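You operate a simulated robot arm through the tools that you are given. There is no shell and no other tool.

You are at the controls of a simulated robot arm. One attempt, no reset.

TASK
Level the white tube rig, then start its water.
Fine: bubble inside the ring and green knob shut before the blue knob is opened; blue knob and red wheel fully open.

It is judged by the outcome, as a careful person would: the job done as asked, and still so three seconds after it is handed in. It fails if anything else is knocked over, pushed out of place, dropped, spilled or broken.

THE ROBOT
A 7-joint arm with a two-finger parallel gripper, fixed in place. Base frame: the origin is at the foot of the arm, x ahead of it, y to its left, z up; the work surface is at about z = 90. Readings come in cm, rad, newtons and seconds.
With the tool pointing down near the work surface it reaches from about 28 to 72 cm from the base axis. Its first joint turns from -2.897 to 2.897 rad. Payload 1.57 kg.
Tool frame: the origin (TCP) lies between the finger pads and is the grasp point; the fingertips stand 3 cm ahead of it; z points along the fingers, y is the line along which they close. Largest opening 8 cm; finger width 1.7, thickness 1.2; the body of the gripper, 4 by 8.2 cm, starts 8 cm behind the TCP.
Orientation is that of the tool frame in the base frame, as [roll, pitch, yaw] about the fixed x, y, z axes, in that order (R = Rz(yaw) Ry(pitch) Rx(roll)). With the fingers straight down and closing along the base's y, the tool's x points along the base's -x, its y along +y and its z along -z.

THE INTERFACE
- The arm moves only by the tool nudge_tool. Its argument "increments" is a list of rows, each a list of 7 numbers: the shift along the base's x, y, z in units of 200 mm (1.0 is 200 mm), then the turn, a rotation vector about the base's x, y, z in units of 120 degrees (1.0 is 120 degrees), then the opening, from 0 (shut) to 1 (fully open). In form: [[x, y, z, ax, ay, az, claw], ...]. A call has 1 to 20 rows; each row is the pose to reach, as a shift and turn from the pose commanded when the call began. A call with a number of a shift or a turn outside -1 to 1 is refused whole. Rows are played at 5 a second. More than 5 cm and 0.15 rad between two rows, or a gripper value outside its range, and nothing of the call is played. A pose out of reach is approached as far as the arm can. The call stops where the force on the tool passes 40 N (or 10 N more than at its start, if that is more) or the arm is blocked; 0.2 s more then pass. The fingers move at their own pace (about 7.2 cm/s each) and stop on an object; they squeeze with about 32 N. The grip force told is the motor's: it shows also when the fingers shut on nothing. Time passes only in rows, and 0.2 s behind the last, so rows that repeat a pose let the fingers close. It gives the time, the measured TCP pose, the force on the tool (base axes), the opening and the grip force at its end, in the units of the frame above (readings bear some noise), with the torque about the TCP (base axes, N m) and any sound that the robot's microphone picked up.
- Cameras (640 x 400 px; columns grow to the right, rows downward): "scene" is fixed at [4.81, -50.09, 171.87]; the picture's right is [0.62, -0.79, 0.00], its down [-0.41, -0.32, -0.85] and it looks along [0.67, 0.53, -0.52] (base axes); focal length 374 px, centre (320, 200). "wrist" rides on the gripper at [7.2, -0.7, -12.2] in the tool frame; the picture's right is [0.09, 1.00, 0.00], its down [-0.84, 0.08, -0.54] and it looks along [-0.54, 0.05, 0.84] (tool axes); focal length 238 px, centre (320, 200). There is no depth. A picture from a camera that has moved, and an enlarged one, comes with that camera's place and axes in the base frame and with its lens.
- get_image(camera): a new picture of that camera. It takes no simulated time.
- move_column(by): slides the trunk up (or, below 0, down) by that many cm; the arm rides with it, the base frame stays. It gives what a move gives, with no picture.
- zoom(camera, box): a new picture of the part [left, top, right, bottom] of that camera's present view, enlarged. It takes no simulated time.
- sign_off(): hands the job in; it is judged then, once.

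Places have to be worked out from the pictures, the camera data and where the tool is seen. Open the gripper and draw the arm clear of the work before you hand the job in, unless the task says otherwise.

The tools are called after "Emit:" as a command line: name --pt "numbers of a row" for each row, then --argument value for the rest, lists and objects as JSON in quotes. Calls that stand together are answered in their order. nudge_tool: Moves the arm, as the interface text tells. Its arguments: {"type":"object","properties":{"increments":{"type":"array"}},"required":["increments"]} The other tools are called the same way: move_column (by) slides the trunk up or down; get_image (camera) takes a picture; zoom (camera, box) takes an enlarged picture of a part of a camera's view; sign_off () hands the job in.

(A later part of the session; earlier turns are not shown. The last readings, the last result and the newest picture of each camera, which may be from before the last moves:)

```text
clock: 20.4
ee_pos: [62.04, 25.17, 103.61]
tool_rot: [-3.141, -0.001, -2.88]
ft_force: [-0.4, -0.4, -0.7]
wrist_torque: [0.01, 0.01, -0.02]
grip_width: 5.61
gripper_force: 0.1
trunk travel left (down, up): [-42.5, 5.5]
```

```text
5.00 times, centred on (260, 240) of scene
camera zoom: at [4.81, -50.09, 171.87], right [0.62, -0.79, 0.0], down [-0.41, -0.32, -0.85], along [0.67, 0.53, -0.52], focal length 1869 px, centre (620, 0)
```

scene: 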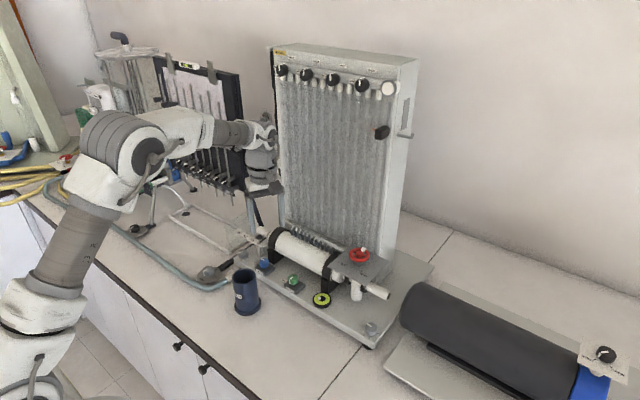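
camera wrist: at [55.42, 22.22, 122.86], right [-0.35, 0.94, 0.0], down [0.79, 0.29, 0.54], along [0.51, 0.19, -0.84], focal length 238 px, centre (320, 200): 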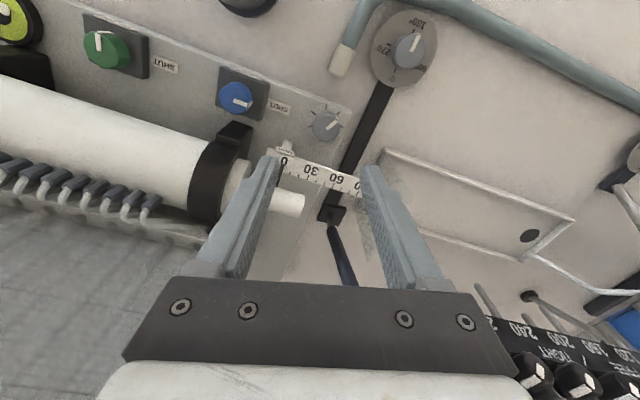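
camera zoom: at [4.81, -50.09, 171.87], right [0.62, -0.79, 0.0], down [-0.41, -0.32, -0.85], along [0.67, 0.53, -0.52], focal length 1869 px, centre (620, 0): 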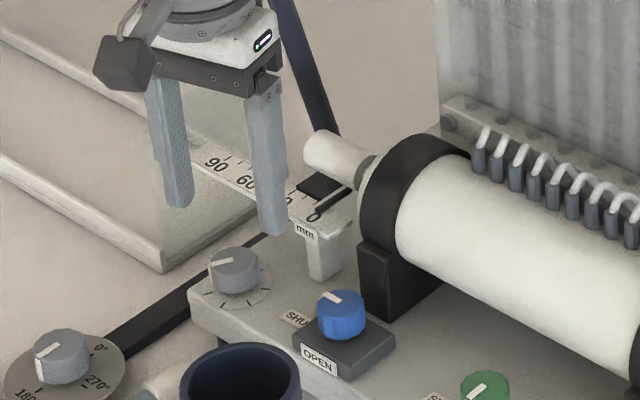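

The knob's centre is ≈ (61.9, 25.4). I apply the small correction, lower to TCP z ≈ 99.4 and close.

Emit:
nudge_tool --pt "-0.011 0.0065 -0.05 0 0 0 0.65" --pt "-0.011 0.0065 -0.12 0 0 0 0.65" --pt "-0.011 0.0065 -0.18 0 0 0 0.65" --pt "-0.011 0.0065 -0.21 0 0 0 0.65" --pt "-0.011 0.0065 -0.21 0 0 0 0.4" --pt "-0.011 0.0065 -0.21 0 0 0 0.2" --pt "-0.011 0.0065 -0.21 0 0 0 0.2"

Emit:
zoom --camera "wrist" --box '[240, 100, 400, 200]'

Emit:
zoom --camera "scene" --box '[220, 210, 340, 310]'

```text
clock: 22.0
ee_pos: [61.82, 25.37, 99.61]
tool_rot: [-3.14, -0.001, -2.88]
ft_force: [-1.0, 2.4, -1.7]
wrist_torque: [0.17, -0.44, 0.02]
grip_width: 2.92
gripper_force: 38.2
trunk travel left (down, up): [-42.5, 5.5]
```

```text
4.00 times, centred on (320, 150) of wrist
camera zoom: at [55.01, 22.84, 111.64], right [-0.35, 0.94, 0.0], down [0.79, 0.29, 0.54], along [0.51, 0.19, -0.84], focal length 953 px, centre (320, 400)
```

zoom: 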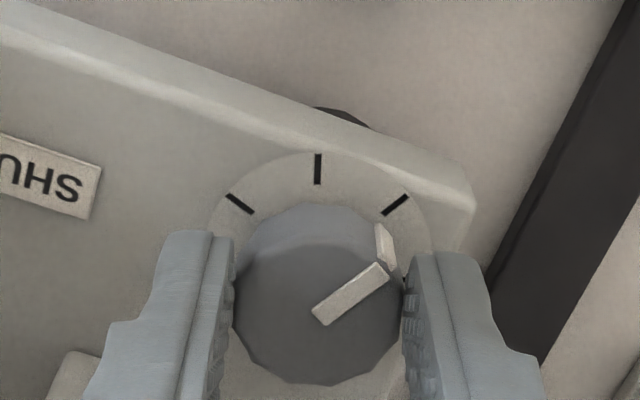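

```text
4.00 times, centred on (280, 260) of scene
camera zoom: at [4.81, -50.09, 171.87], right [0.62, -0.79, 0.0], down [-0.41, -0.32, -0.85], along [0.67, 0.53, -0.52], focal length 1495 px, centre (480, -40)
```

zoom: 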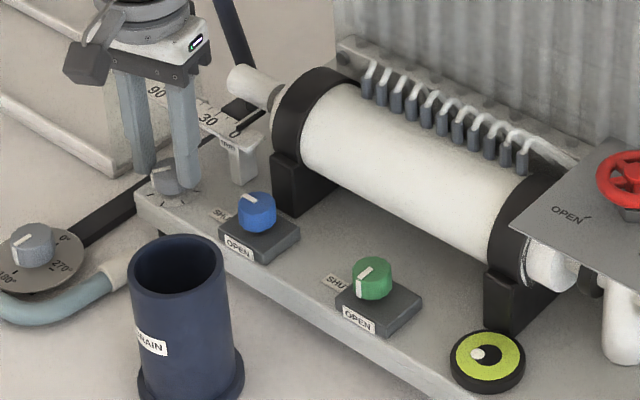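

It is gripped (2.92 cm), but comparing with the well-centred grip on the right foot, the knob is ~0.5 cm further out along the camera's down direction. I open slightly, shift (+0.48, +0.17), and regrip.

Emit:
nudge_tool --pt "0 0 0 0 0 0 0.45" --pt "0 0 0 0 0 0 0.45" --pt "0.024 0.0085 0 0 0 0 0.45" --pt "0.024 0.0085 0 0 0 0 0.3" --pt "0.024 0.0085 0 0 0 0 0.2" --pt "0.024 0.0085 0 0 0 0 0.2"

Emit:
zoom --camera "wrist" --box '[240, 100, 400, 200]'

```text
clock: 23.4
ee_pos: [62.2, 25.43, 99.64]
tool_rot: [-3.141, 0.001, -2.879]
ft_force: [0.7, 2.0, 1.1]
wrist_torque: [-0.1, 0.55, -0.02]
grip_width: 2.85
gripper_force: 38.3
trunk travel left (down, up): [-42.5, 5.5]
```

```text
4.00 times, centred on (320, 150) of wrist
camera zoom: at [55.51, 22.98, 111.73], right [-0.35, 0.94, 0.0], down [0.79, 0.29, 0.54], along [0.51, 0.19, -0.84], focal length 953 px, centre (320, 400)
```

zoom: 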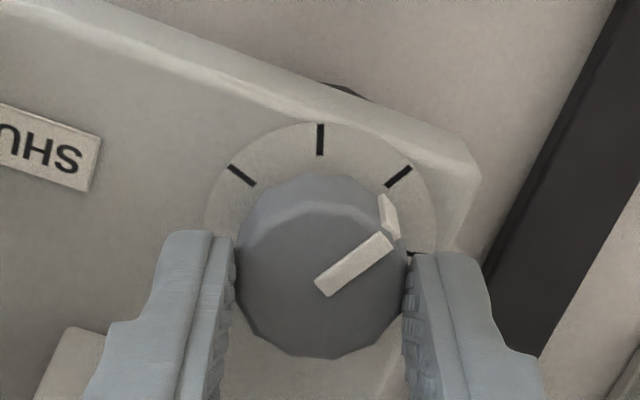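

Well centred now. I turn this knob clockwise about 33° and check the bubble.

Emit:
nudge_tool --pt "0 0 0 0 0 -0.055 0.2" --pt "0 0 0 0 0 -0.11 0.2" --pt "0 0 0 0 0 -0.165 0.2" --pt "0 0 0 0 0 -0.22 0.2" --pt "0 0 0 0 0 -0.275 0.2" --pt "0 0 0 0 0 -0.275 0.2"

Emit:
zoom --camera "wrist" --box '[240, 100, 400, 200]'

Emit:
zoom --camera "scene" --box '[300, 270, 400, 340]'

```text
clock: 24.8
ee_pos: [62.29, 25.47, 99.4]
tool_rot: [3.141, 0.001, 2.826]
ft_force: [-1.8, -1.6, 1.5]
wrist_torque: [-0.03, 0.16, 0.0]
grip_width: 2.89
gripper_force: 38.6
trunk travel left (down, up): [-42.5, 5.5]
```

```text
4.00 times, centred on (320, 150) of wrist
camera zoom: at [55.23, 27.07, 111.73], right [0.22, 0.98, 0.0], down [0.82, -0.19, 0.54], along [0.53, -0.12, -0.84], focal length 953 px, centre (320, 400)
```

zoom: 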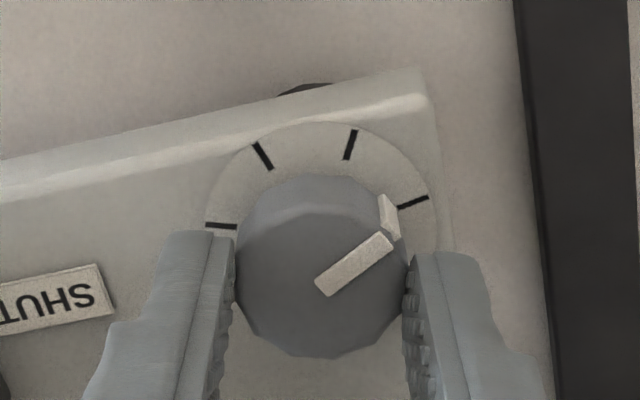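

```text
5.71 times, centred on (350, 305) of scene
camera zoom: at [4.81, -50.09, 171.87], right [0.62, -0.79, 0.0], down [-0.41, -0.32, -0.85], along [0.67, 0.53, -0.52], focal length 2136 px, centre (149, -400)
```

zoom: 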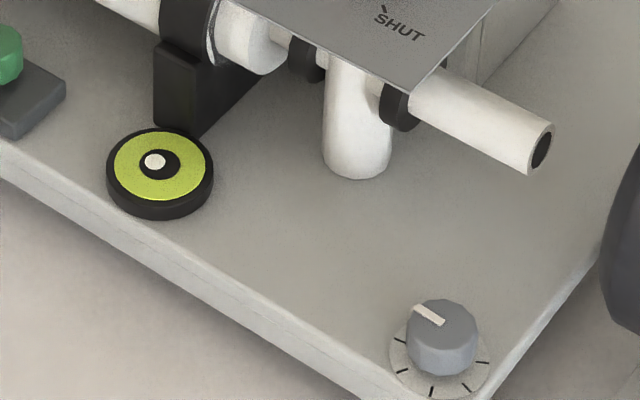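

The bubble is now inside the ring, slightly toward +y. I turn 9° more clockwise to centre it better, then look closely.

Emit:
nudge_tool --pt "0 0 0 0 0 -0.04 0.2" --pt "0 0 0 0 0 -0.075 0.2" --pt "0 0 0 0 0 -0.075 0.2"

Emit:
zoom --camera "scene" --box '[305, 285, 345, 310]'

```text
clock: 25.6
ee_pos: [62.19, 25.39, 99.53]
tool_rot: [3.141, 0.0, 2.671]
ft_force: [-2.0, -2.5, 1.9]
wrist_torque: [-0.12, 0.15, -0.02]
grip_width: 2.92
gripper_force: 38.2
trunk travel left (down, up): [-42.5, 5.5]
```

```text
16.00 times, centred on (325, 298) of scene
camera zoom: at [4.81, -50.09, 171.87], right [0.62, -0.79, 0.0], down [-0.41, -0.32, -0.85], along [0.67, 0.53, -0.52], focal length 5980 px, centre (240, -1360)
```

zoom: 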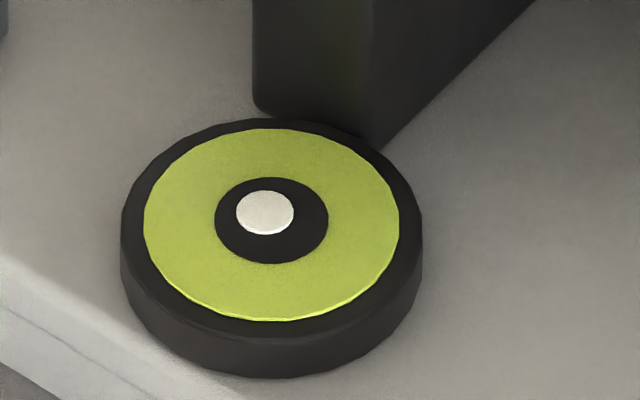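

The bubble is well inside the ring, nearly centred. I release the left foot, rise straight up, and move over toward the green knob, turning the hand for a 90° clockwise stroke.

Emit:
nudge_tool --pt "0 0 0 0 0 0 0.5" --pt "0 0 0 0 0 0 0.6" --pt "0 0 0.15 0 0 0 0.6" --pt "0 0 0.35 0 0 0 0.6" --pt "0 0 0.55 0 0 0 0.6" --pt "0 0 0.7 0 0 0 0.6" --pt "0 -0.1 0.75 0 0 0.06 0.6" --pt "0 -0.2 0.75 0 0 0.12 0.6" --pt "0 -0.35 0.75 0 0 0.18 0.6" --pt "0 -0.5 0.75 0 0 0.24 0.6" --pt "0 -0.65 0.75 0 0 0.3 0.6"

Emit:
nudge_tool --pt "0 -0.1 0 0 0 0.06 0.6" --pt "0 -0.2 0 0 0 0.12 0.6" --pt "0 -0.3 0 0 0 0.18 0.6" --pt "0 -0.405 0 0 0 0.24 0.6" --pt "0 -0.405 -0.05 0 0 0.283 0.6"

Emit:
get_image --camera "wrist"

Emit:
zoom --camera "wrist" --box '[240, 80, 400, 180]'

Emit:
zoom --camera "scene" --box '[240, 210, 400, 320]'

```text
clock: 28.0
ee_pos: [62.23, 12.42, 114.52]
tool_rot: [-3.14, 0.001, -2.98]
ft_force: [-0.1, -0.2, 0.2]
wrist_torque: [0.0, 0.01, -0.01]
grip_width: 4.78
gripper_force: 0.0
trunk travel left (down, up): [-42.5, 5.5]
```

```text
clock: 29.2
ee_pos: [62.16, 4.36, 113.59]
tool_rot: [3.14, 0.0, -2.388]
ft_force: [0.0, -0.6, -0.4]
wrist_torque: [0.02, 0.02, 0.02]
grip_width: 4.81
gripper_force: 0.0
trunk travel left (down, up): [-42.5, 5.5]
```

```text
taken
camera wrist: at [57.49, -1.09, 125.75], right [-0.75, 0.66, 0.0], down [0.56, 0.63, 0.54], along [0.36, 0.41, -0.84], focal length 238 px, centre (320, 200)
```

wrist: 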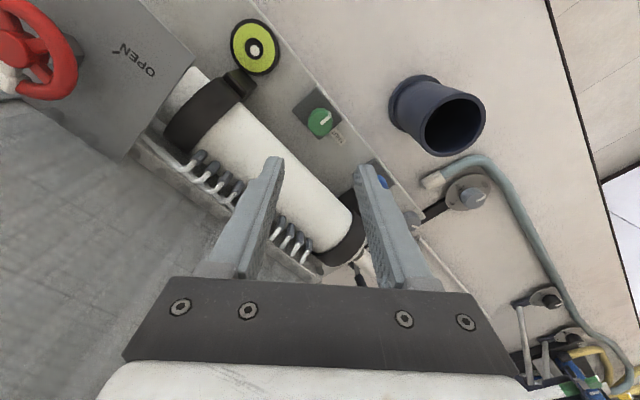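

```text
4.00 times, centred on (320, 130) of wrist
camera zoom: at [57.49, -1.09, 125.75], right [-0.75, 0.66, 0.0], down [0.56, 0.63, 0.54], along [0.36, 0.41, -0.84], focal length 953 px, centre (320, 480)
```

zoom: 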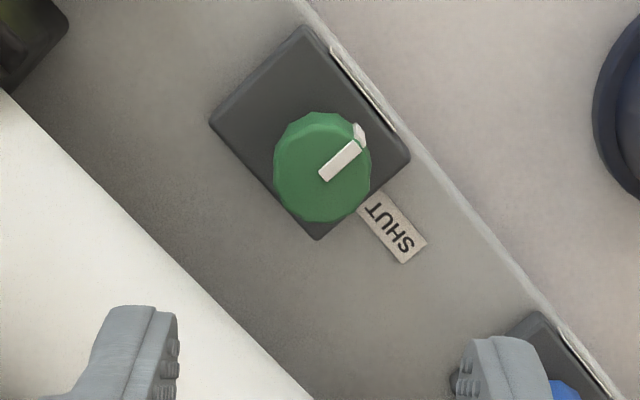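

```text
3.64 times, centred on (320, 265) of scene
camera zoom: at [4.81, -50.09, 171.87], right [0.62, -0.79, 0.0], down [-0.41, -0.32, -0.85], along [0.67, 0.53, -0.52], focal length 1359 px, centre (320, -36)
```

zoom: 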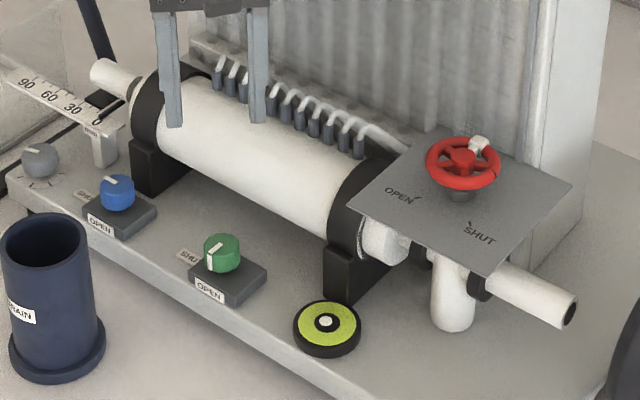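

The green knob lies right on the tool axis (pointer toward OPEN, SHUT tag on its +y side). I lower so the tips are around the knob top and check height.

Emit:
nudge_tool --pt "0 0 -0.2 0 0 0 0.6" --pt "0 0 -0.4 0 0 0 0.6" --pt "0 0 -0.55 0 0 0 0.6"

Emit:
zoom --camera "wrist" --box '[240, 100, 400, 200]'

Emit:
zoom --camera "scene" --box '[250, 230, 350, 300]'

```text
clock: 30.0
ee_pos: [62.28, 4.38, 102.57]
tool_rot: [-3.141, 0.001, -2.392]
ft_force: [0.1, 0.7, 0.1]
wrist_torque: [0.04, -0.03, -0.01]
grip_width: 4.81
gripper_force: 0.1
trunk travel left (down, up): [-42.5, 5.5]
```

```text
4.00 times, centred on (320, 150) of wrist
camera zoom: at [57.5, -1.1, 114.68], right [-0.75, 0.67, 0.0], down [0.56, 0.63, 0.54], along [0.36, 0.4, -0.84], focal length 953 px, centre (320, 400)
```

zoom: 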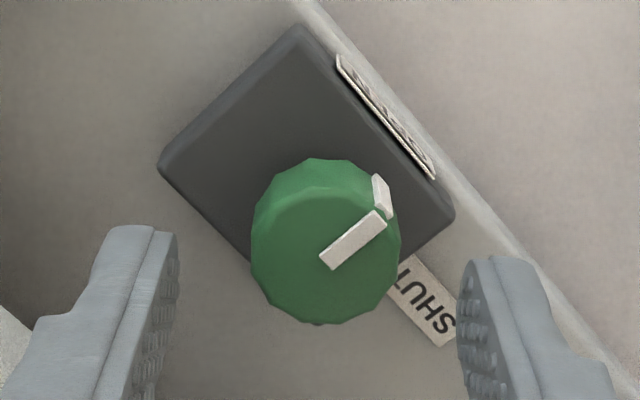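

```text
5.71 times, centred on (300, 265) of scene
camera zoom: at [4.81, -50.09, 171.87], right [0.62, -0.79, 0.0], down [-0.41, -0.32, -0.85], along [0.67, 0.53, -0.52], focal length 2136 px, centre (434, -171)
```

zoom: 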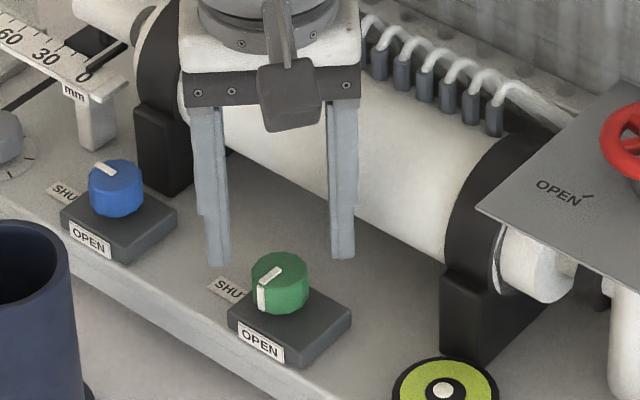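

Knob top is ≈ z 99.0 with its block top ≈ 97.1. I lower to TCP z ≈ 100.75, close on the green knob, and check.

Emit:
nudge_tool --pt "-0.004 0.0035 -0.05 0 0 0 0.6" --pt "-0.004 0.0035 -0.092 0 0 0 0.6" --pt "-0.004 0.0035 -0.092 0 0 0 0.4" --pt "-0.004 0.0035 -0.092 0 0 0 0.2" --pt "-0.004 0.0035 -0.092 0 0 0 0.2"

Emit:
zoom --camera "wrist" --box '[240, 100, 400, 200]'

Emit:
zoom --camera "scene" --box '[250, 230, 350, 300]'

```text
clock: 31.2
ee_pos: [62.16, 4.39, 100.58]
tool_rot: [3.141, 0.001, -2.391]
ft_force: [2.1, -2.4, -1.7]
wrist_torque: [-0.16, -0.17, -0.01]
grip_width: 2.65
gripper_force: 37.2
trunk travel left (down, up): [-42.5, 5.5]
```

```text
4.00 times, centred on (320, 150) of wrist
camera zoom: at [57.42, -1.02, 112.84], right [-0.75, 0.67, 0.0], down [0.56, 0.63, 0.54], along [0.36, 0.4, -0.84], focal length 953 px, centre (320, 400)
```

zoom: 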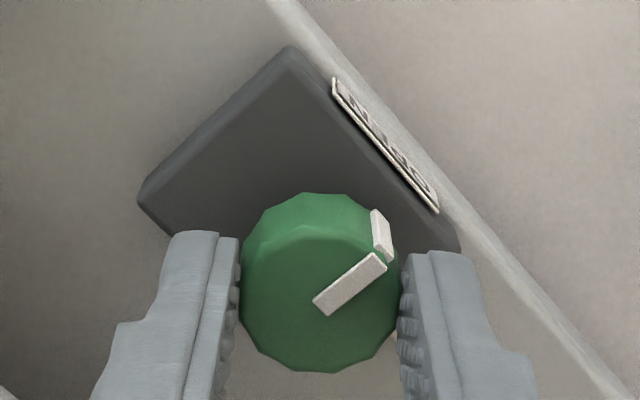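

```text
5.71 times, centred on (300, 265) of scene
camera zoom: at [4.81, -50.09, 171.87], right [0.62, -0.79, 0.0], down [-0.41, -0.32, -0.85], along [0.67, 0.53, -0.52], focal length 2136 px, centre (434, -171)
```

zoom: 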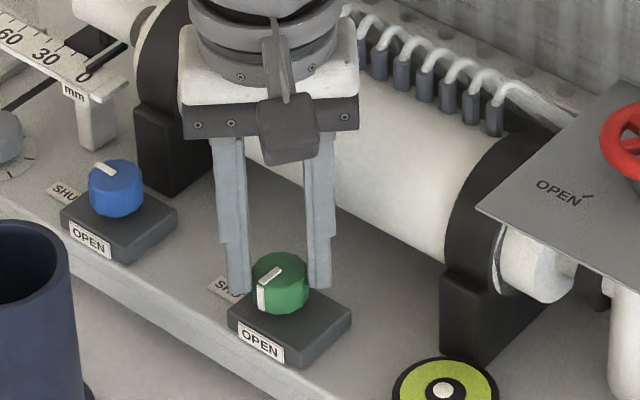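

The green knob is gripped (2.65 cm). I turn it clockwise 45° toward SHUT, and check load and pointer.

Emit:
nudge_tool --pt "0 0 0 0 0 -0.0625 0.2" --pt "0 0 0 0 0 -0.125 0.2" --pt "0 0 0 0 0 -0.1875 0.2" --pt "0 0 0 0 0 -0.25 0.2" --pt "0 0 0 0 0 -0.3125 0.2" --pt "0 0 0 0 0 -0.375 0.2" --pt "0 0 0 0 0 -0.375 0.2"

Emit:
zoom --camera "wrist" --box '[240, 100, 400, 200]'

Emit:
zoom --camera "scene" --box '[250, 230, 350, 300]'

```text
clock: 32.8
ee_pos: [62.02, 4.4, 100.51]
tool_rot: [-3.141, -0.001, 3.105]
ft_force: [1.5, -1.4, -2.2]
wrist_torque: [0.0, -0.06, -0.01]
grip_width: 2.72
gripper_force: 37.8
trunk travel left (down, up): [-42.5, 5.5]
```

```text
4.00 times, centred on (320, 150) of wrist
camera zoom: at [54.98, 4.08, 112.85], right [-0.06, 1.0, 0.0], down [0.84, 0.05, 0.54], along [0.54, 0.03, -0.84], focal length 953 px, centre (320, 400)
```

zoom: 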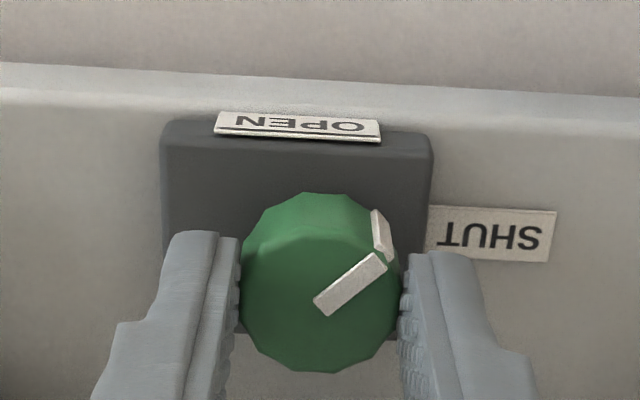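

```text
5.71 times, centred on (300, 265) of scene
camera zoom: at [4.81, -50.09, 171.87], right [0.62, -0.79, 0.0], down [-0.41, -0.32, -0.85], along [0.67, 0.53, -0.52], focal length 2136 px, centre (434, -171)
```

zoom: 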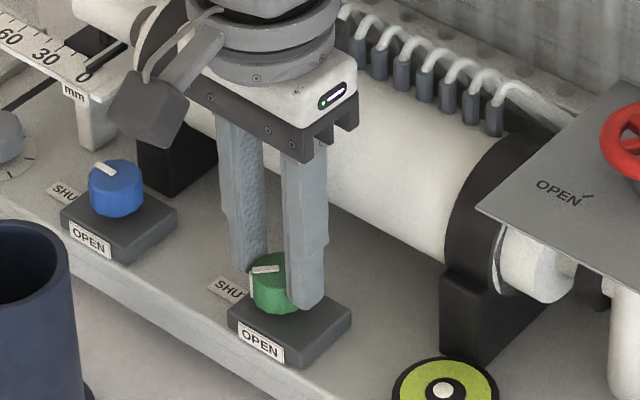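

Turning smoothly with low load; pointer is halfway. I continue another 45° clockwise to SHUT.

Emit:
nudge_tool --pt "0 0 0 0 0 -0.0625 0.2" --pt "0 0 0 0 0 -0.125 0.2" --pt "0 0 0 0 0 -0.1875 0.2" --pt "0 0 0 0 0 -0.25 0.2" --pt "0 0 0 0 0 -0.3125 0.2" --pt "0 0 0 0 0 -0.375 0.2" --pt "0 0 0 0 0 -0.375 0.2"

Emit:
zoom --camera "wrist" --box '[240, 100, 400, 200]'

Emit:
zoom --camera "scene" --box '[250, 230, 350, 300]'

```text
clock: 34.4
ee_pos: [62.18, 4.73, 100.58]
tool_rot: [-3.141, 0.0, 2.32]
ft_force: [0.9, 7.9, -3.6]
wrist_torque: [0.32, -0.01, 0.62]
grip_width: 2.7
gripper_force: 38.0
trunk travel left (down, up): [-42.5, 5.5]
```

```text
4.00 times, centred on (320, 150) of wrist
camera zoom: at [56.86, 9.39, 112.85], right [0.67, 0.75, 0.0], down [0.63, -0.56, 0.54], along [0.4, -0.36, -0.84], focal length 953 px, centre (320, 400)
```

zoom: 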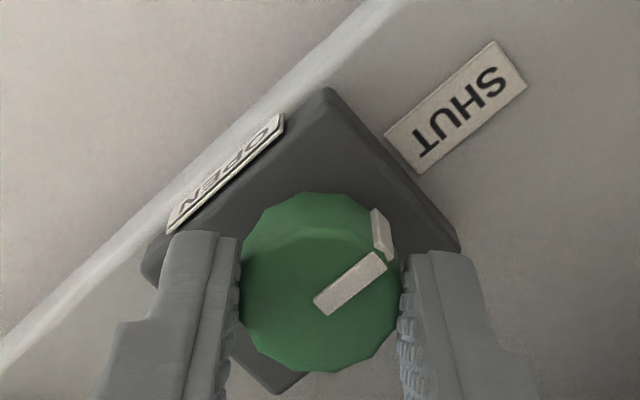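

```text
5.71 times, centred on (300, 265) of scene
camera zoom: at [4.81, -50.09, 171.87], right [0.62, -0.79, 0.0], down [-0.41, -0.32, -0.85], along [0.67, 0.53, -0.52], focal length 2136 px, centre (434, -171)
```

zoom: 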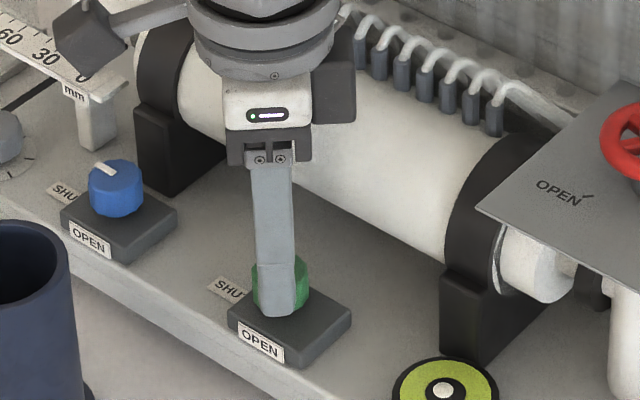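

Torque about z rose to 0.62 N·m as the pointer came to SHUT — the stop. I release the green knob, lift clear and verify its pointer.

Emit:
nudge_tool --pt "0 0 0 0 0 0 0.45" --pt "0 0 0 0 0 0 0.5" --pt "0 0 0.1 0 0 0 0.5" --pt "0 0 0.25 0 0 0 0.5" --pt "0 0 0.45 0 0 0 0.5" --pt "0 0 0.65 0 0 0 0.5"

Emit:
zoom --camera "wrist" --box '[240, 60, 400, 160]'

Emit:
zoom --camera "scene" --box '[250, 230, 350, 300]'

Emit:
get_image --camera "wrist"

```text
clock: 35.8
ee_pos: [62.12, 4.41, 113.56]
tool_rot: [-3.141, 0.0, 2.321]
ft_force: [0.4, 0.4, -0.5]
wrist_torque: [-0.02, 0.0, 0.01]
grip_width: 4.01
gripper_force: 0.1
trunk travel left (down, up): [-42.5, 5.5]
```

```text
4.00 times, centred on (320, 110) of wrist
camera zoom: at [56.8, 9.24, 125.82], right [0.67, 0.75, 0.0], down [0.63, -0.56, 0.54], along [0.4, -0.36, -0.84], focal length 953 px, centre (320, 560)
```

zoom: 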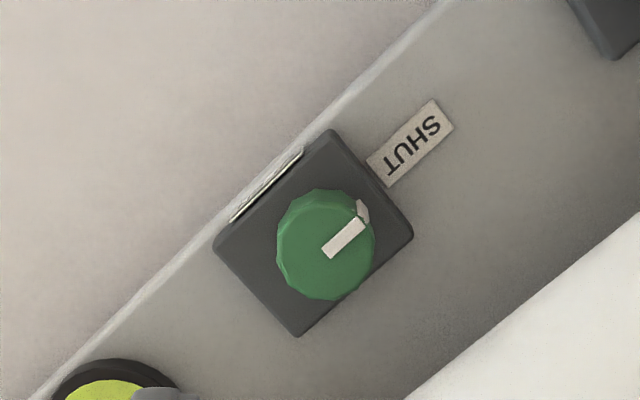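

```text
5.71 times, centred on (300, 265) of scene
camera zoom: at [4.81, -50.09, 171.87], right [0.62, -0.79, 0.0], down [-0.41, -0.32, -0.85], along [0.67, 0.53, -0.52], focal length 2136 px, centre (434, -171)
```

zoom: 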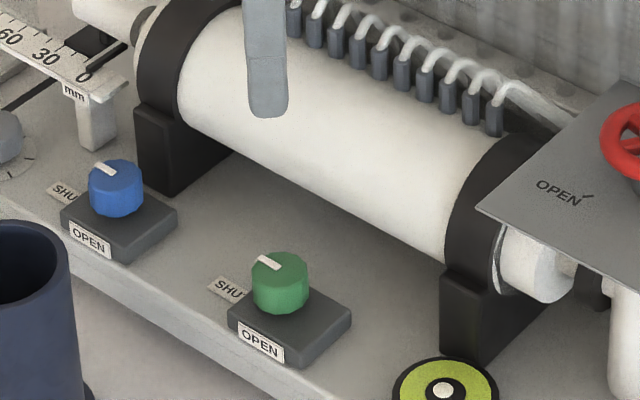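

```text
taken
camera wrist: at [56.8, 9.24, 125.82], right [0.67, 0.75, 0.0], down [0.63, -0.56, 0.54], along [0.4, -0.36, -0.84], focal length 238 px, centre (320, 200)
```

wrist: 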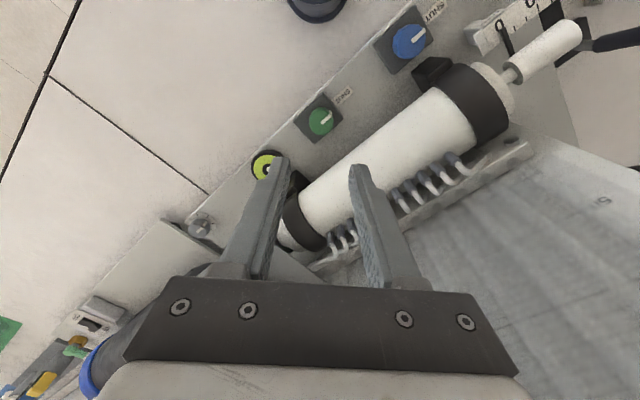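

Green's pointer is at SHUT like the blue one, and the bubble is still in the ring. I now move over the blue knob with the fingers nearly along y to keep clear of the tube bracket.

Emit:
nudge_tool --pt "0 0.12 0 0 0 0.055 0.6" --pt "0 0.24 0 0 0 0.11 0.6" --pt "0 0.36 0 0 0 0.165 0.6" --pt "0 0.48 0 0 0 0.225 0.6" --pt "0 0.54 -0.05 0 0 0.225 0.6"

Emit:
zoom --camera "wrist" --box '[240, 80, 400, 180]'

Emit:
zoom --camera "scene" --box '[220, 210, 320, 280]'

```text
clock: 37.0
ee_pos: [62.05, 15.24, 112.64]
tool_rot: [3.139, 0.0, 2.793]
ft_force: [-0.4, 0.7, 0.4]
wrist_torque: [0.0, 0.01, 0.01]
grip_width: 4.83
gripper_force: 0.1
trunk travel left (down, up): [-42.5, 5.5]
```

```text
4.00 times, centred on (320, 130) of wrist
camera zoom: at [55.13, 17.11, 124.86], right [0.25, 0.97, 0.0], down [0.81, -0.21, 0.54], along [0.52, -0.14, -0.84], focal length 953 px, centre (320, 480)
```

zoom: 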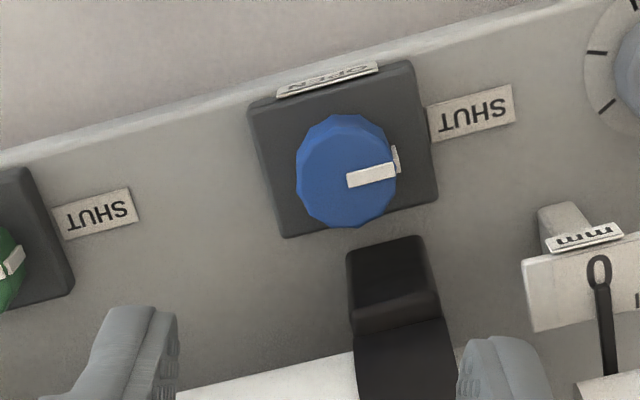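

```text
5.71 times, centred on (270, 245) of scene
camera zoom: at [4.81, -50.09, 171.87], right [0.62, -0.79, 0.0], down [-0.41, -0.32, -0.85], along [0.67, 0.53, -0.52], focal length 2136 px, centre (606, -57)
```

zoom: 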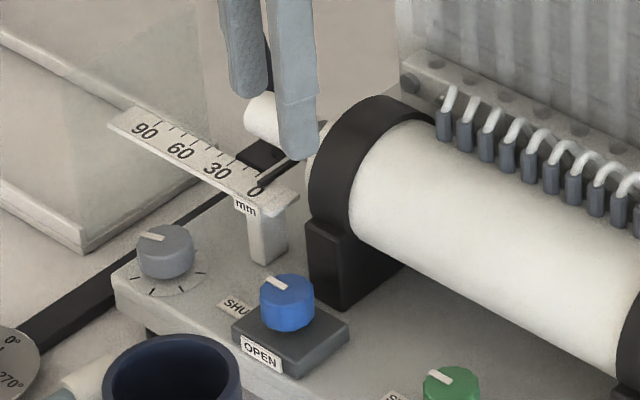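

The blue knob is ≈ (62.1, 16.05) and the bracket's foot front is only just behind it (x ≈ 63.7, y 15.5–17.7), so I will work with the fingers along y (φ ≈ 88–120°) in short strokes. I align and drop to just above it.

Emit:
nudge_tool --pt "0 0.019 -0.1 0 0 0.05 0.6" --pt "0 0.038 -0.25 0 0 0.1 0.6" --pt "0 0.038 -0.43 0 0 0.15 0.6"

Emit:
zoom --camera "wrist" --box '[240, 100, 400, 200]'

Emit:
zoom --camera "scene" --box '[220, 210, 320, 280]'

```text
clock: 37.8
ee_pos: [62.05, 16.04, 103.87]
tool_rot: [-3.14, 0.0, 3.109]
ft_force: [0.6, 0.3, -0.8]
wrist_torque: [0.01, 0.01, 0.0]
grip_width: 4.8
gripper_force: 0.0
trunk travel left (down, up): [-42.5, 5.5]
```

```text
4.00 times, centred on (320, 150) of wrist
camera zoom: at [54.95, 15.64, 116.15], right [-0.06, 1.0, 0.0], down [0.84, 0.05, 0.54], along [0.54, 0.03, -0.84], focal length 953 px, centre (320, 400)
```

zoom: 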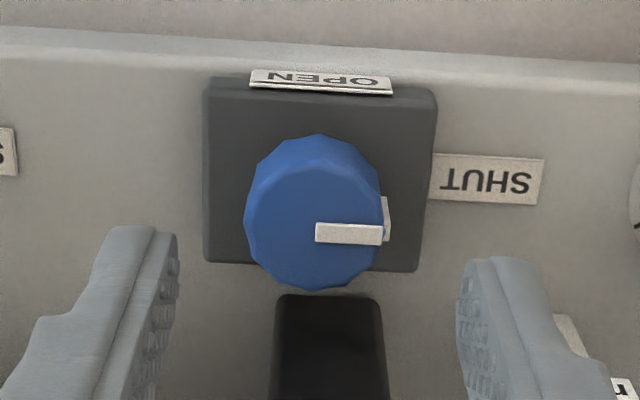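

```text
5.71 times, centred on (270, 245) of scene
camera zoom: at [4.81, -50.09, 171.87], right [0.62, -0.79, 0.0], down [-0.41, -0.32, -0.85], along [0.67, 0.53, -0.52], focal length 2136 px, centre (606, -57)
```

zoom: 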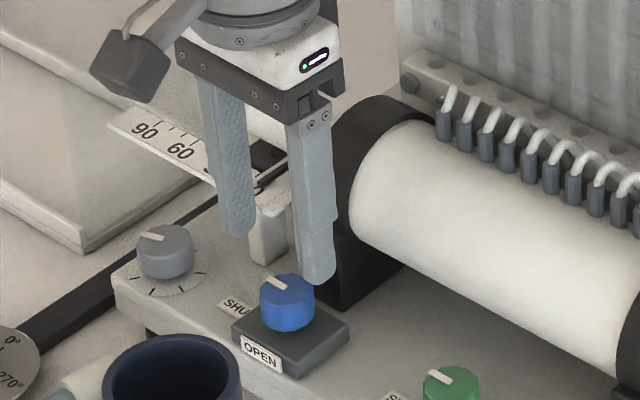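

The black bracket's visible front edge is actually at board level (x ≈ 65.4), so there is room for a full 90° stroke. I rotate the hand to φ ≈ 50°, lower to TCP z ≈ 100.75 and close on the blue knob.

Emit:
nudge_tool --pt "0 0 0 0 0 -0.065 0.55" --pt "0 0 0 0 0 -0.13 0.5" --pt "0 0 0 0 0 -0.195 0.5" --pt "0 0 0 0 0 -0.26 0.5" --pt "0 0 -0.03 0 0 -0.317 0.5" --pt "0 0 -0.08 0 0 -0.317 0.5" --pt "0 0 -0.13 0 0 -0.317 0.5" --pt "0 0 -0.156 0 0 -0.317 0.5" --pt "0 0 -0.156 0 0 -0.317 0.35" --pt "0 0 -0.156 0 0 -0.317 0.2" --pt "0 0 -0.156 0 0 -0.317 0.2"

Emit:
zoom --camera "wrist" --box '[240, 100, 400, 200]'

Emit:
zoom --camera "scene" --box '[220, 210, 320, 280]'

```text
clock: 40.2
ee_pos: [62.22, 16.08, 100.9]
tool_rot: [-3.141, -0.001, 2.445]
ft_force: [1.8, 2.5, -1.7]
wrist_torque: [0.13, -0.14, 0.03]
grip_width: 2.74
gripper_force: 37.6
trunk travel left (down, up): [-42.5, 5.5]
```

```text
4.00 times, centred on (320, 150) of wrist
camera zoom: at [56.3, 20.18, 113.14], right [0.57, 0.82, 0.0], down [0.69, -0.48, 0.54], along [0.45, -0.31, -0.84], focal length 953 px, centre (320, 400)
```

zoom: 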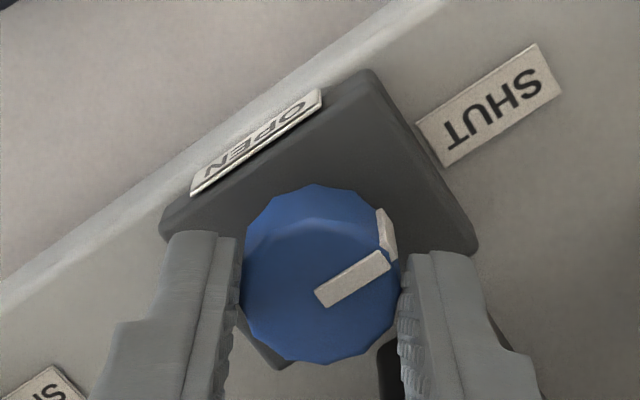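

```text
5.71 times, centred on (270, 245) of scene
camera zoom: at [4.81, -50.09, 171.87], right [0.62, -0.79, 0.0], down [-0.41, -0.32, -0.85], along [0.67, 0.53, -0.52], focal length 2136 px, centre (606, -57)
```

zoom: 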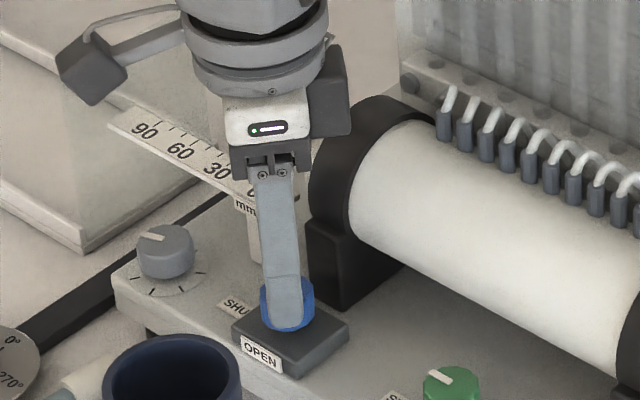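

Blue knob is gripped. Before opening it I check the bubble and the green knob once more.

Emit:
zoom --camera "scene" --box '[275, 265, 345, 310]'

```text
8.89 times, centred on (310, 288) of scene
camera zoom: at [4.81, -50.09, 171.87], right [0.62, -0.79, 0.0], down [-0.41, -0.32, -0.85], along [0.67, 0.53, -0.52], focal length 3322 px, centre (409, -578)
```

zoom: 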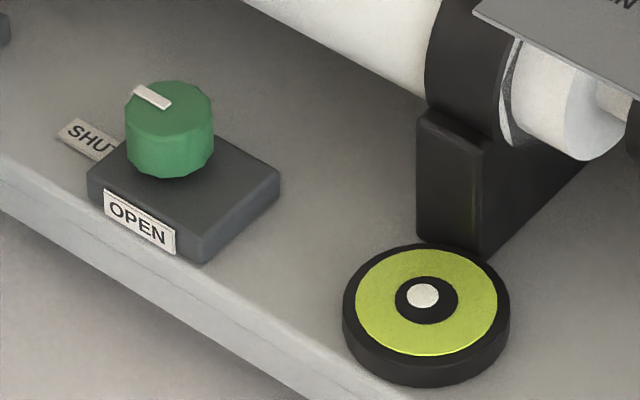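

Bubble inside the ring and green at SHUT are confirmed. I turn the blue knob counter-clockwise 90° to OPEN.

Emit:
nudge_tool --pt "0 0 0 0 0 0.0625 0.2" --pt "0 0 0 0 0 0.125 0.2" --pt "0 0 0 0 0 0.1875 0.2" --pt "0 0 0 0 0 0.25 0.2" --pt "0 0 0 0 0 0.3125 0.2" --pt "0 0 0 0 0 0.375 0.2" --pt "0 0 0 0 0 0.4375 0.2" --pt "0 0 0 0 0 0.5 0.2" --pt "0 0 0 0 0 0.5625 0.2" --pt "0 0 0 0 0 0.625 0.2" --pt "0 0 0 0 0 0.6875 0.2" --pt "0 0 0 0 0 0.73 0.2" --pt "0 0 0 0 0 0.73 0.2"

Emit:
zoom --camera "wrist" --box '[240, 100, 400, 200]'

Emit:
zoom --camera "scene" --box '[220, 210, 320, 280]'

```text
clock: 43.0
ee_pos: [62.19, 15.9, 100.92]
tool_rot: [3.14, 0.0, -2.311]
ft_force: [4.3, -7.5, 0.0]
wrist_torque: [-0.45, -0.01, 0.04]
grip_width: 2.74
gripper_force: 37.6
trunk travel left (down, up): [-42.5, 5.5]
```

```text
4.00 times, centred on (320, 150) of wrist
camera zoom: at [57.89, 10.13, 113.15], right [-0.8, 0.6, 0.0], down [0.51, 0.67, 0.54], along [0.33, 0.43, -0.84], focal length 953 px, centre (320, 400)
```

zoom: 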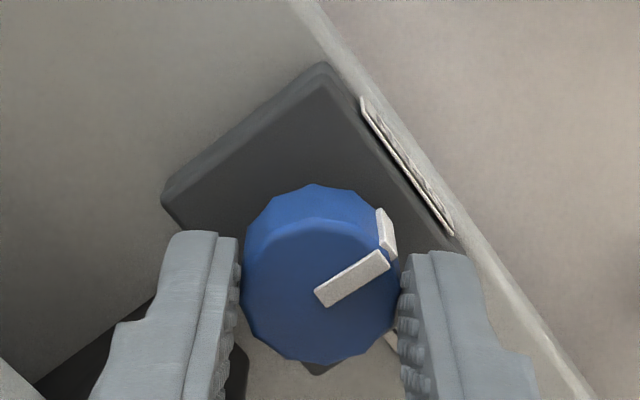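

```text
5.71 times, centred on (270, 245) of scene
camera zoom: at [4.81, -50.09, 171.87], right [0.62, -0.79, 0.0], down [-0.41, -0.32, -0.85], along [0.67, 0.53, -0.52], focal length 2136 px, centre (606, -57)
```

zoom: 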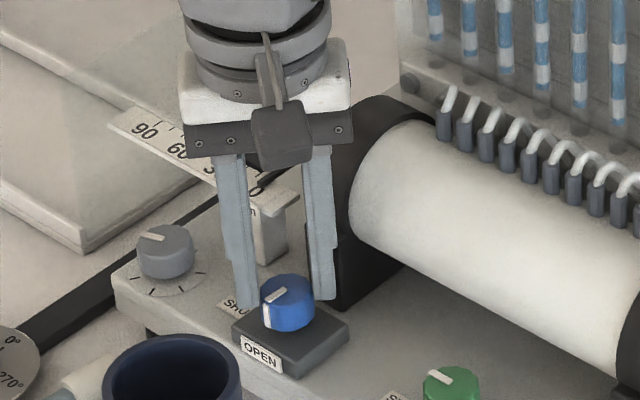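

Water now shows in the tubes. No stop torque yet at 88°, so I turn a few degrees further to reach the fully-open stop.

Emit:
nudge_tool --pt "0 0 0 0 0 0.025 0.2" --pt "0 0 0 0 0 0.045 0.2" --pt "0 0 0 0 0 0.045 0.2"

Emit:
zoom --camera "scene" --box '[220, 210, 320, 280]'

```text
clock: 43.8
ee_pos: [62.35, 15.87, 100.92]
tool_rot: [-3.141, 0.001, -2.22]
ft_force: [5.1, -9.9, -1.0]
wrist_torque: [-0.25, -0.24, -0.57]
grip_width: 2.75
gripper_force: 37.6
trunk travel left (down, up): [-42.5, 5.5]
```

```text
5.71 times, centred on (270, 245) of scene
camera zoom: at [4.81, -50.09, 171.87], right [0.62, -0.79, 0.0], down [-0.41, -0.32, -0.85], along [0.67, 0.53, -0.52], focal length 2136 px, centre (606, -57)
```

zoom: 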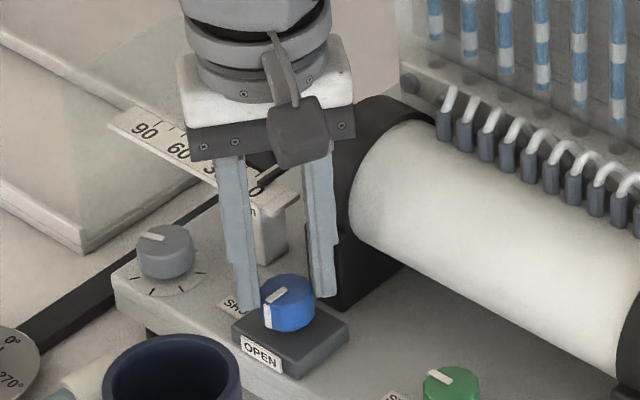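

The torque reached −0.57 N·m: blue is at its OPEN stop. I release, rise, and head back toward the front of the wheel for a close look at it.

Emit:
nudge_tool --pt "0 0 0 0 0 0 0.45" --pt "0 0 0 0 0 0 0.5" --pt "0 0 0.1 0 0 0 0.5" --pt "0 0 0.25 0 0 0 0.5" --pt "0 0 0.45 0 0 0 0.5" --pt "0 0 0.65 0 0 -0.05 0.6" --pt "-0.1 -0.1 0.85 0 0 -0.1 0.7" --pt "-0.2 -0.25 0.95 0 0 -0.15 0.8" --pt "-0.3 -0.45 0.95 0 0 -0.2 0.9" --pt "-0.3 -0.65 0.95 0 0 -0.25 1" --pt "-0.3 -0.85 0.95 0 0 -0.3 1" --pt "-0.3 -1.0 0.95 0 0 -0.35 1"

Emit:
nudge_tool --pt "0 -0.15 0 0 0 -0.04 1" --pt "0 -0.3 0 0 0 -0.04 1" --pt "0 -0.4 0 0 0 -0.04 1"

Emit:
get_image --camera "wrist"

Emit:
get_image --camera "scene"

```text
clock: 46.4
ee_pos: [56.18, -4.04, 119.75]
tool_rot: [3.141, -0.001, -2.953]
ft_force: [-0.2, -0.8, 0.0]
wrist_torque: [-0.02, 0.0, 0.0]
grip_width: 8.0
gripper_force: 0.1
trunk travel left (down, up): [-42.5, 5.5]
```

```text
clock: 47.2
ee_pos: [56.15, -12.0, 119.84]
tool_rot: [3.141, 0.0, -3.034]
ft_force: [-0.2, -0.1, 0.0]
wrist_torque: [0.03, 0.02, 0.0]
grip_width: 7.98
gripper_force: 0.1
trunk travel left (down, up): [-42.5, 5.5]
```

```text
taken
camera wrist: at [49.12, -13.48, 132.1], right [-0.2, 0.98, 0.0], down [0.82, 0.17, 0.54], along [0.53, 0.11, -0.84], focal length 238 px, centre (320, 200)
```

wrist: 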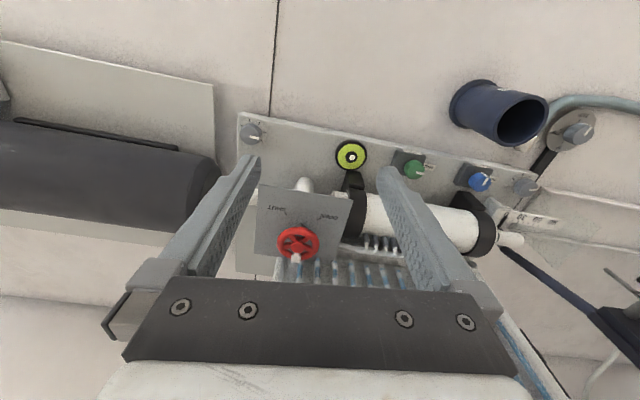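

```text
taken
```

scene: 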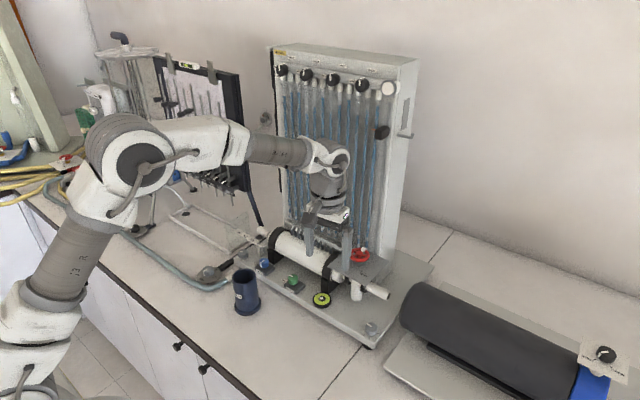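

I zoom on the wheel and its plate, and on the blue knob and bubble to confirm they are as left.

Emit:
zoom --camera "wrist" --box '[240, 180, 360, 275]'

Emit:
zoom --camera "wrist" --box '[320, 130, 500, 210]'

Emit:
zoom --camera "scene" --box '[320, 110, 440, 280]'

```text
4.21 times, centred on (300, 228) of wrist
camera zoom: at [49.12, -13.48, 132.1], right [-0.2, 0.98, 0.0], down [0.82, 0.17, 0.54], along [0.53, 0.11, -0.84], focal length 1004 px, centre (404, 84)
```

zoom: 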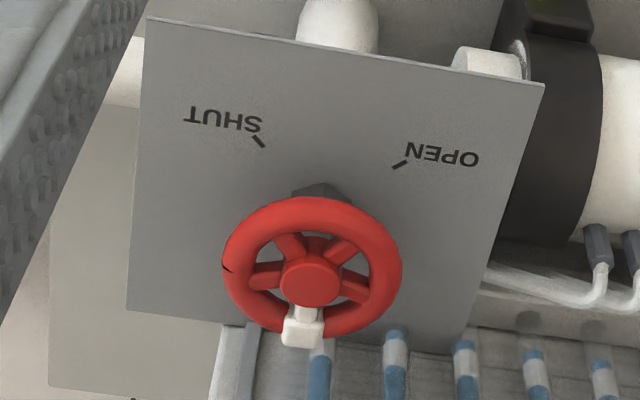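

```text
3.56 times, centred on (410, 170) of wrist
camera zoom: at [49.12, -13.48, 132.1], right [-0.2, 0.98, 0.0], down [0.82, 0.17, 0.54], along [0.53, 0.11, -0.84], focal length 848 px, centre (0, 307)
```

zoom: 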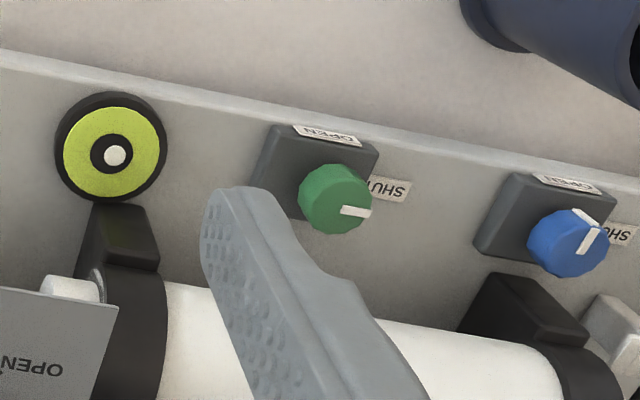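

```text
2.35 times, centred on (380, 195) of scene
camera zoom: at [4.81, -50.09, 171.87], right [0.62, -0.79, 0.0], down [-0.41, -0.32, -0.85], along [0.67, 0.53, -0.52], focal length 879 px, centre (179, 212)
```

zoom: 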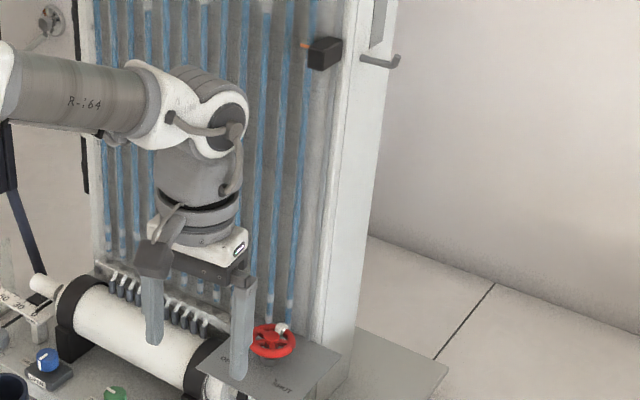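

Blue is at OPEN, green at SHUT, bubble centred. The wheel hub is ≈ (69.8, −12.0), rim plane z ≈ 110.1, plate at z ≈ 108.2, marker facing +x (half way), OPEN tick at ≈ 137°: it needs ≈ 137° counter-clockwise. The panel is close behind, so I will grip the rim with the hand leaning back 30°; first I turn the hand about z.

Emit:
nudge_tool --pt "0.05 0 0.02 0 0 -0.068 1" --pt "0.1 0 0.04 0 0 -0.136 1" --pt "0.15 0 0.06 0 0 -0.204 1" --pt "0.2 0 0.08 0 0 -0.272 1" --pt "0.25 0 0.1 0 0 -0.343 1"

Emit:
nudge_tool --pt "0.05 0 0 -0.0359 -0.0512 0 1" --pt "0.1 0.02 0 -0.0718 -0.1024 0 1" --pt "0.15 0.04 -0.03 -0.1076 -0.1536 0 1" --pt "0.2 0.08 -0.08 -0.1435 -0.2048 0 1"

Emit:
get_image --camera "wrist"

Emit:
get_image --camera "scene"

```text
clock: 48.4
ee_pos: [61.21, -11.99, 121.88]
tool_rot: [-3.141, 0.0, 2.526]
ft_force: [0.1, -0.1, -0.8]
wrist_torque: [0.0, 0.02, 0.02]
grip_width: 7.98
gripper_force: 0.0
trunk travel left (down, up): [-42.5, 5.5]
```

```text
clock: 49.4
ee_pos: [65.11, -10.35, 120.39]
tool_rot: [-3.142, 0.526, 2.532]
ft_force: [0.4, 0.9, -0.3]
wrist_torque: [0.05, -0.01, 0.01]
grip_width: 8.0
gripper_force: 0.0
trunk travel left (down, up): [-42.5, 5.5]
```

```text
taken
camera wrist: at [54.69, -3.84, 127.36], right [0.51, 0.86, -0.05], down [0.41, -0.2, 0.89], along [0.76, -0.47, -0.46], focal length 238 px, centre (320, 200)
```

wrist: 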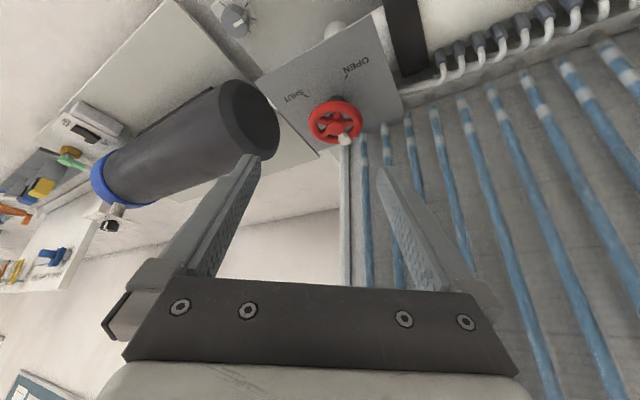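

```text
taken
```

scene: 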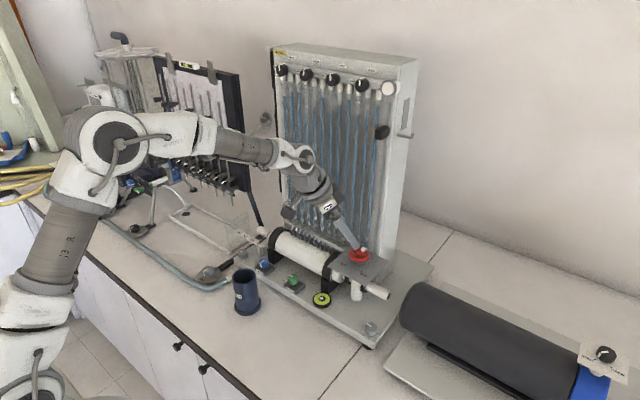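

The lean is as planned. I zoom in on the wheel from this pose to refine its centre.

Emit:
zoom --camera "wrist" --box '[280, 80, 390, 160]'

Emit:
zoom --camera "scene" --box '[280, 180, 420, 300]'

```text
5.00 times, centred on (335, 120) of wrist
camera zoom: at [54.69, -3.84, 127.36], right [0.51, 0.86, -0.05], down [0.41, -0.2, 0.89], along [0.76, -0.47, -0.46], focal length 1192 px, centre (245, 600)
```

zoom: 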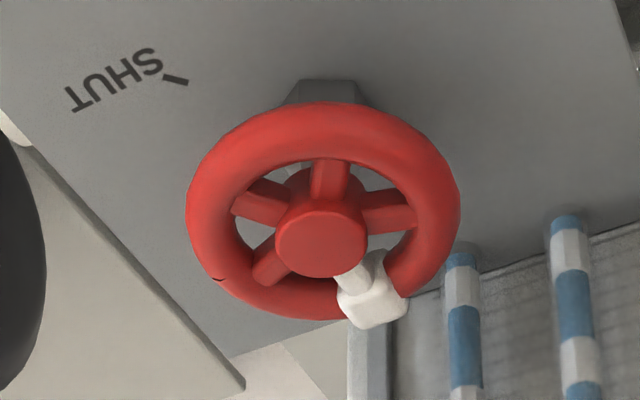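

```text
3.33 times, centred on (350, 240) of scene
camera zoom: at [4.81, -50.09, 171.87], right [0.62, -0.79, 0.0], down [-0.41, -0.32, -0.85], along [0.67, 0.53, -0.52], focal length 1246 px, centre (220, 67)
```

zoom: 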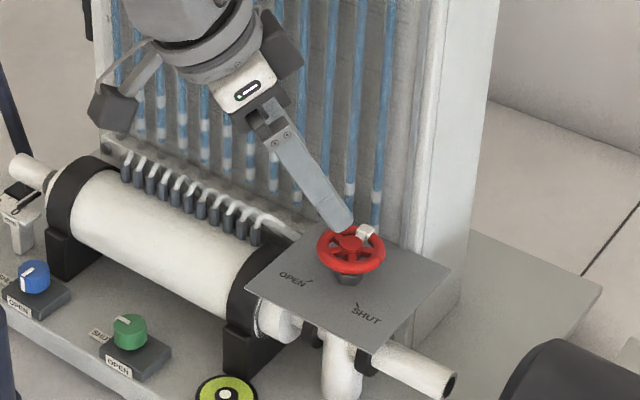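

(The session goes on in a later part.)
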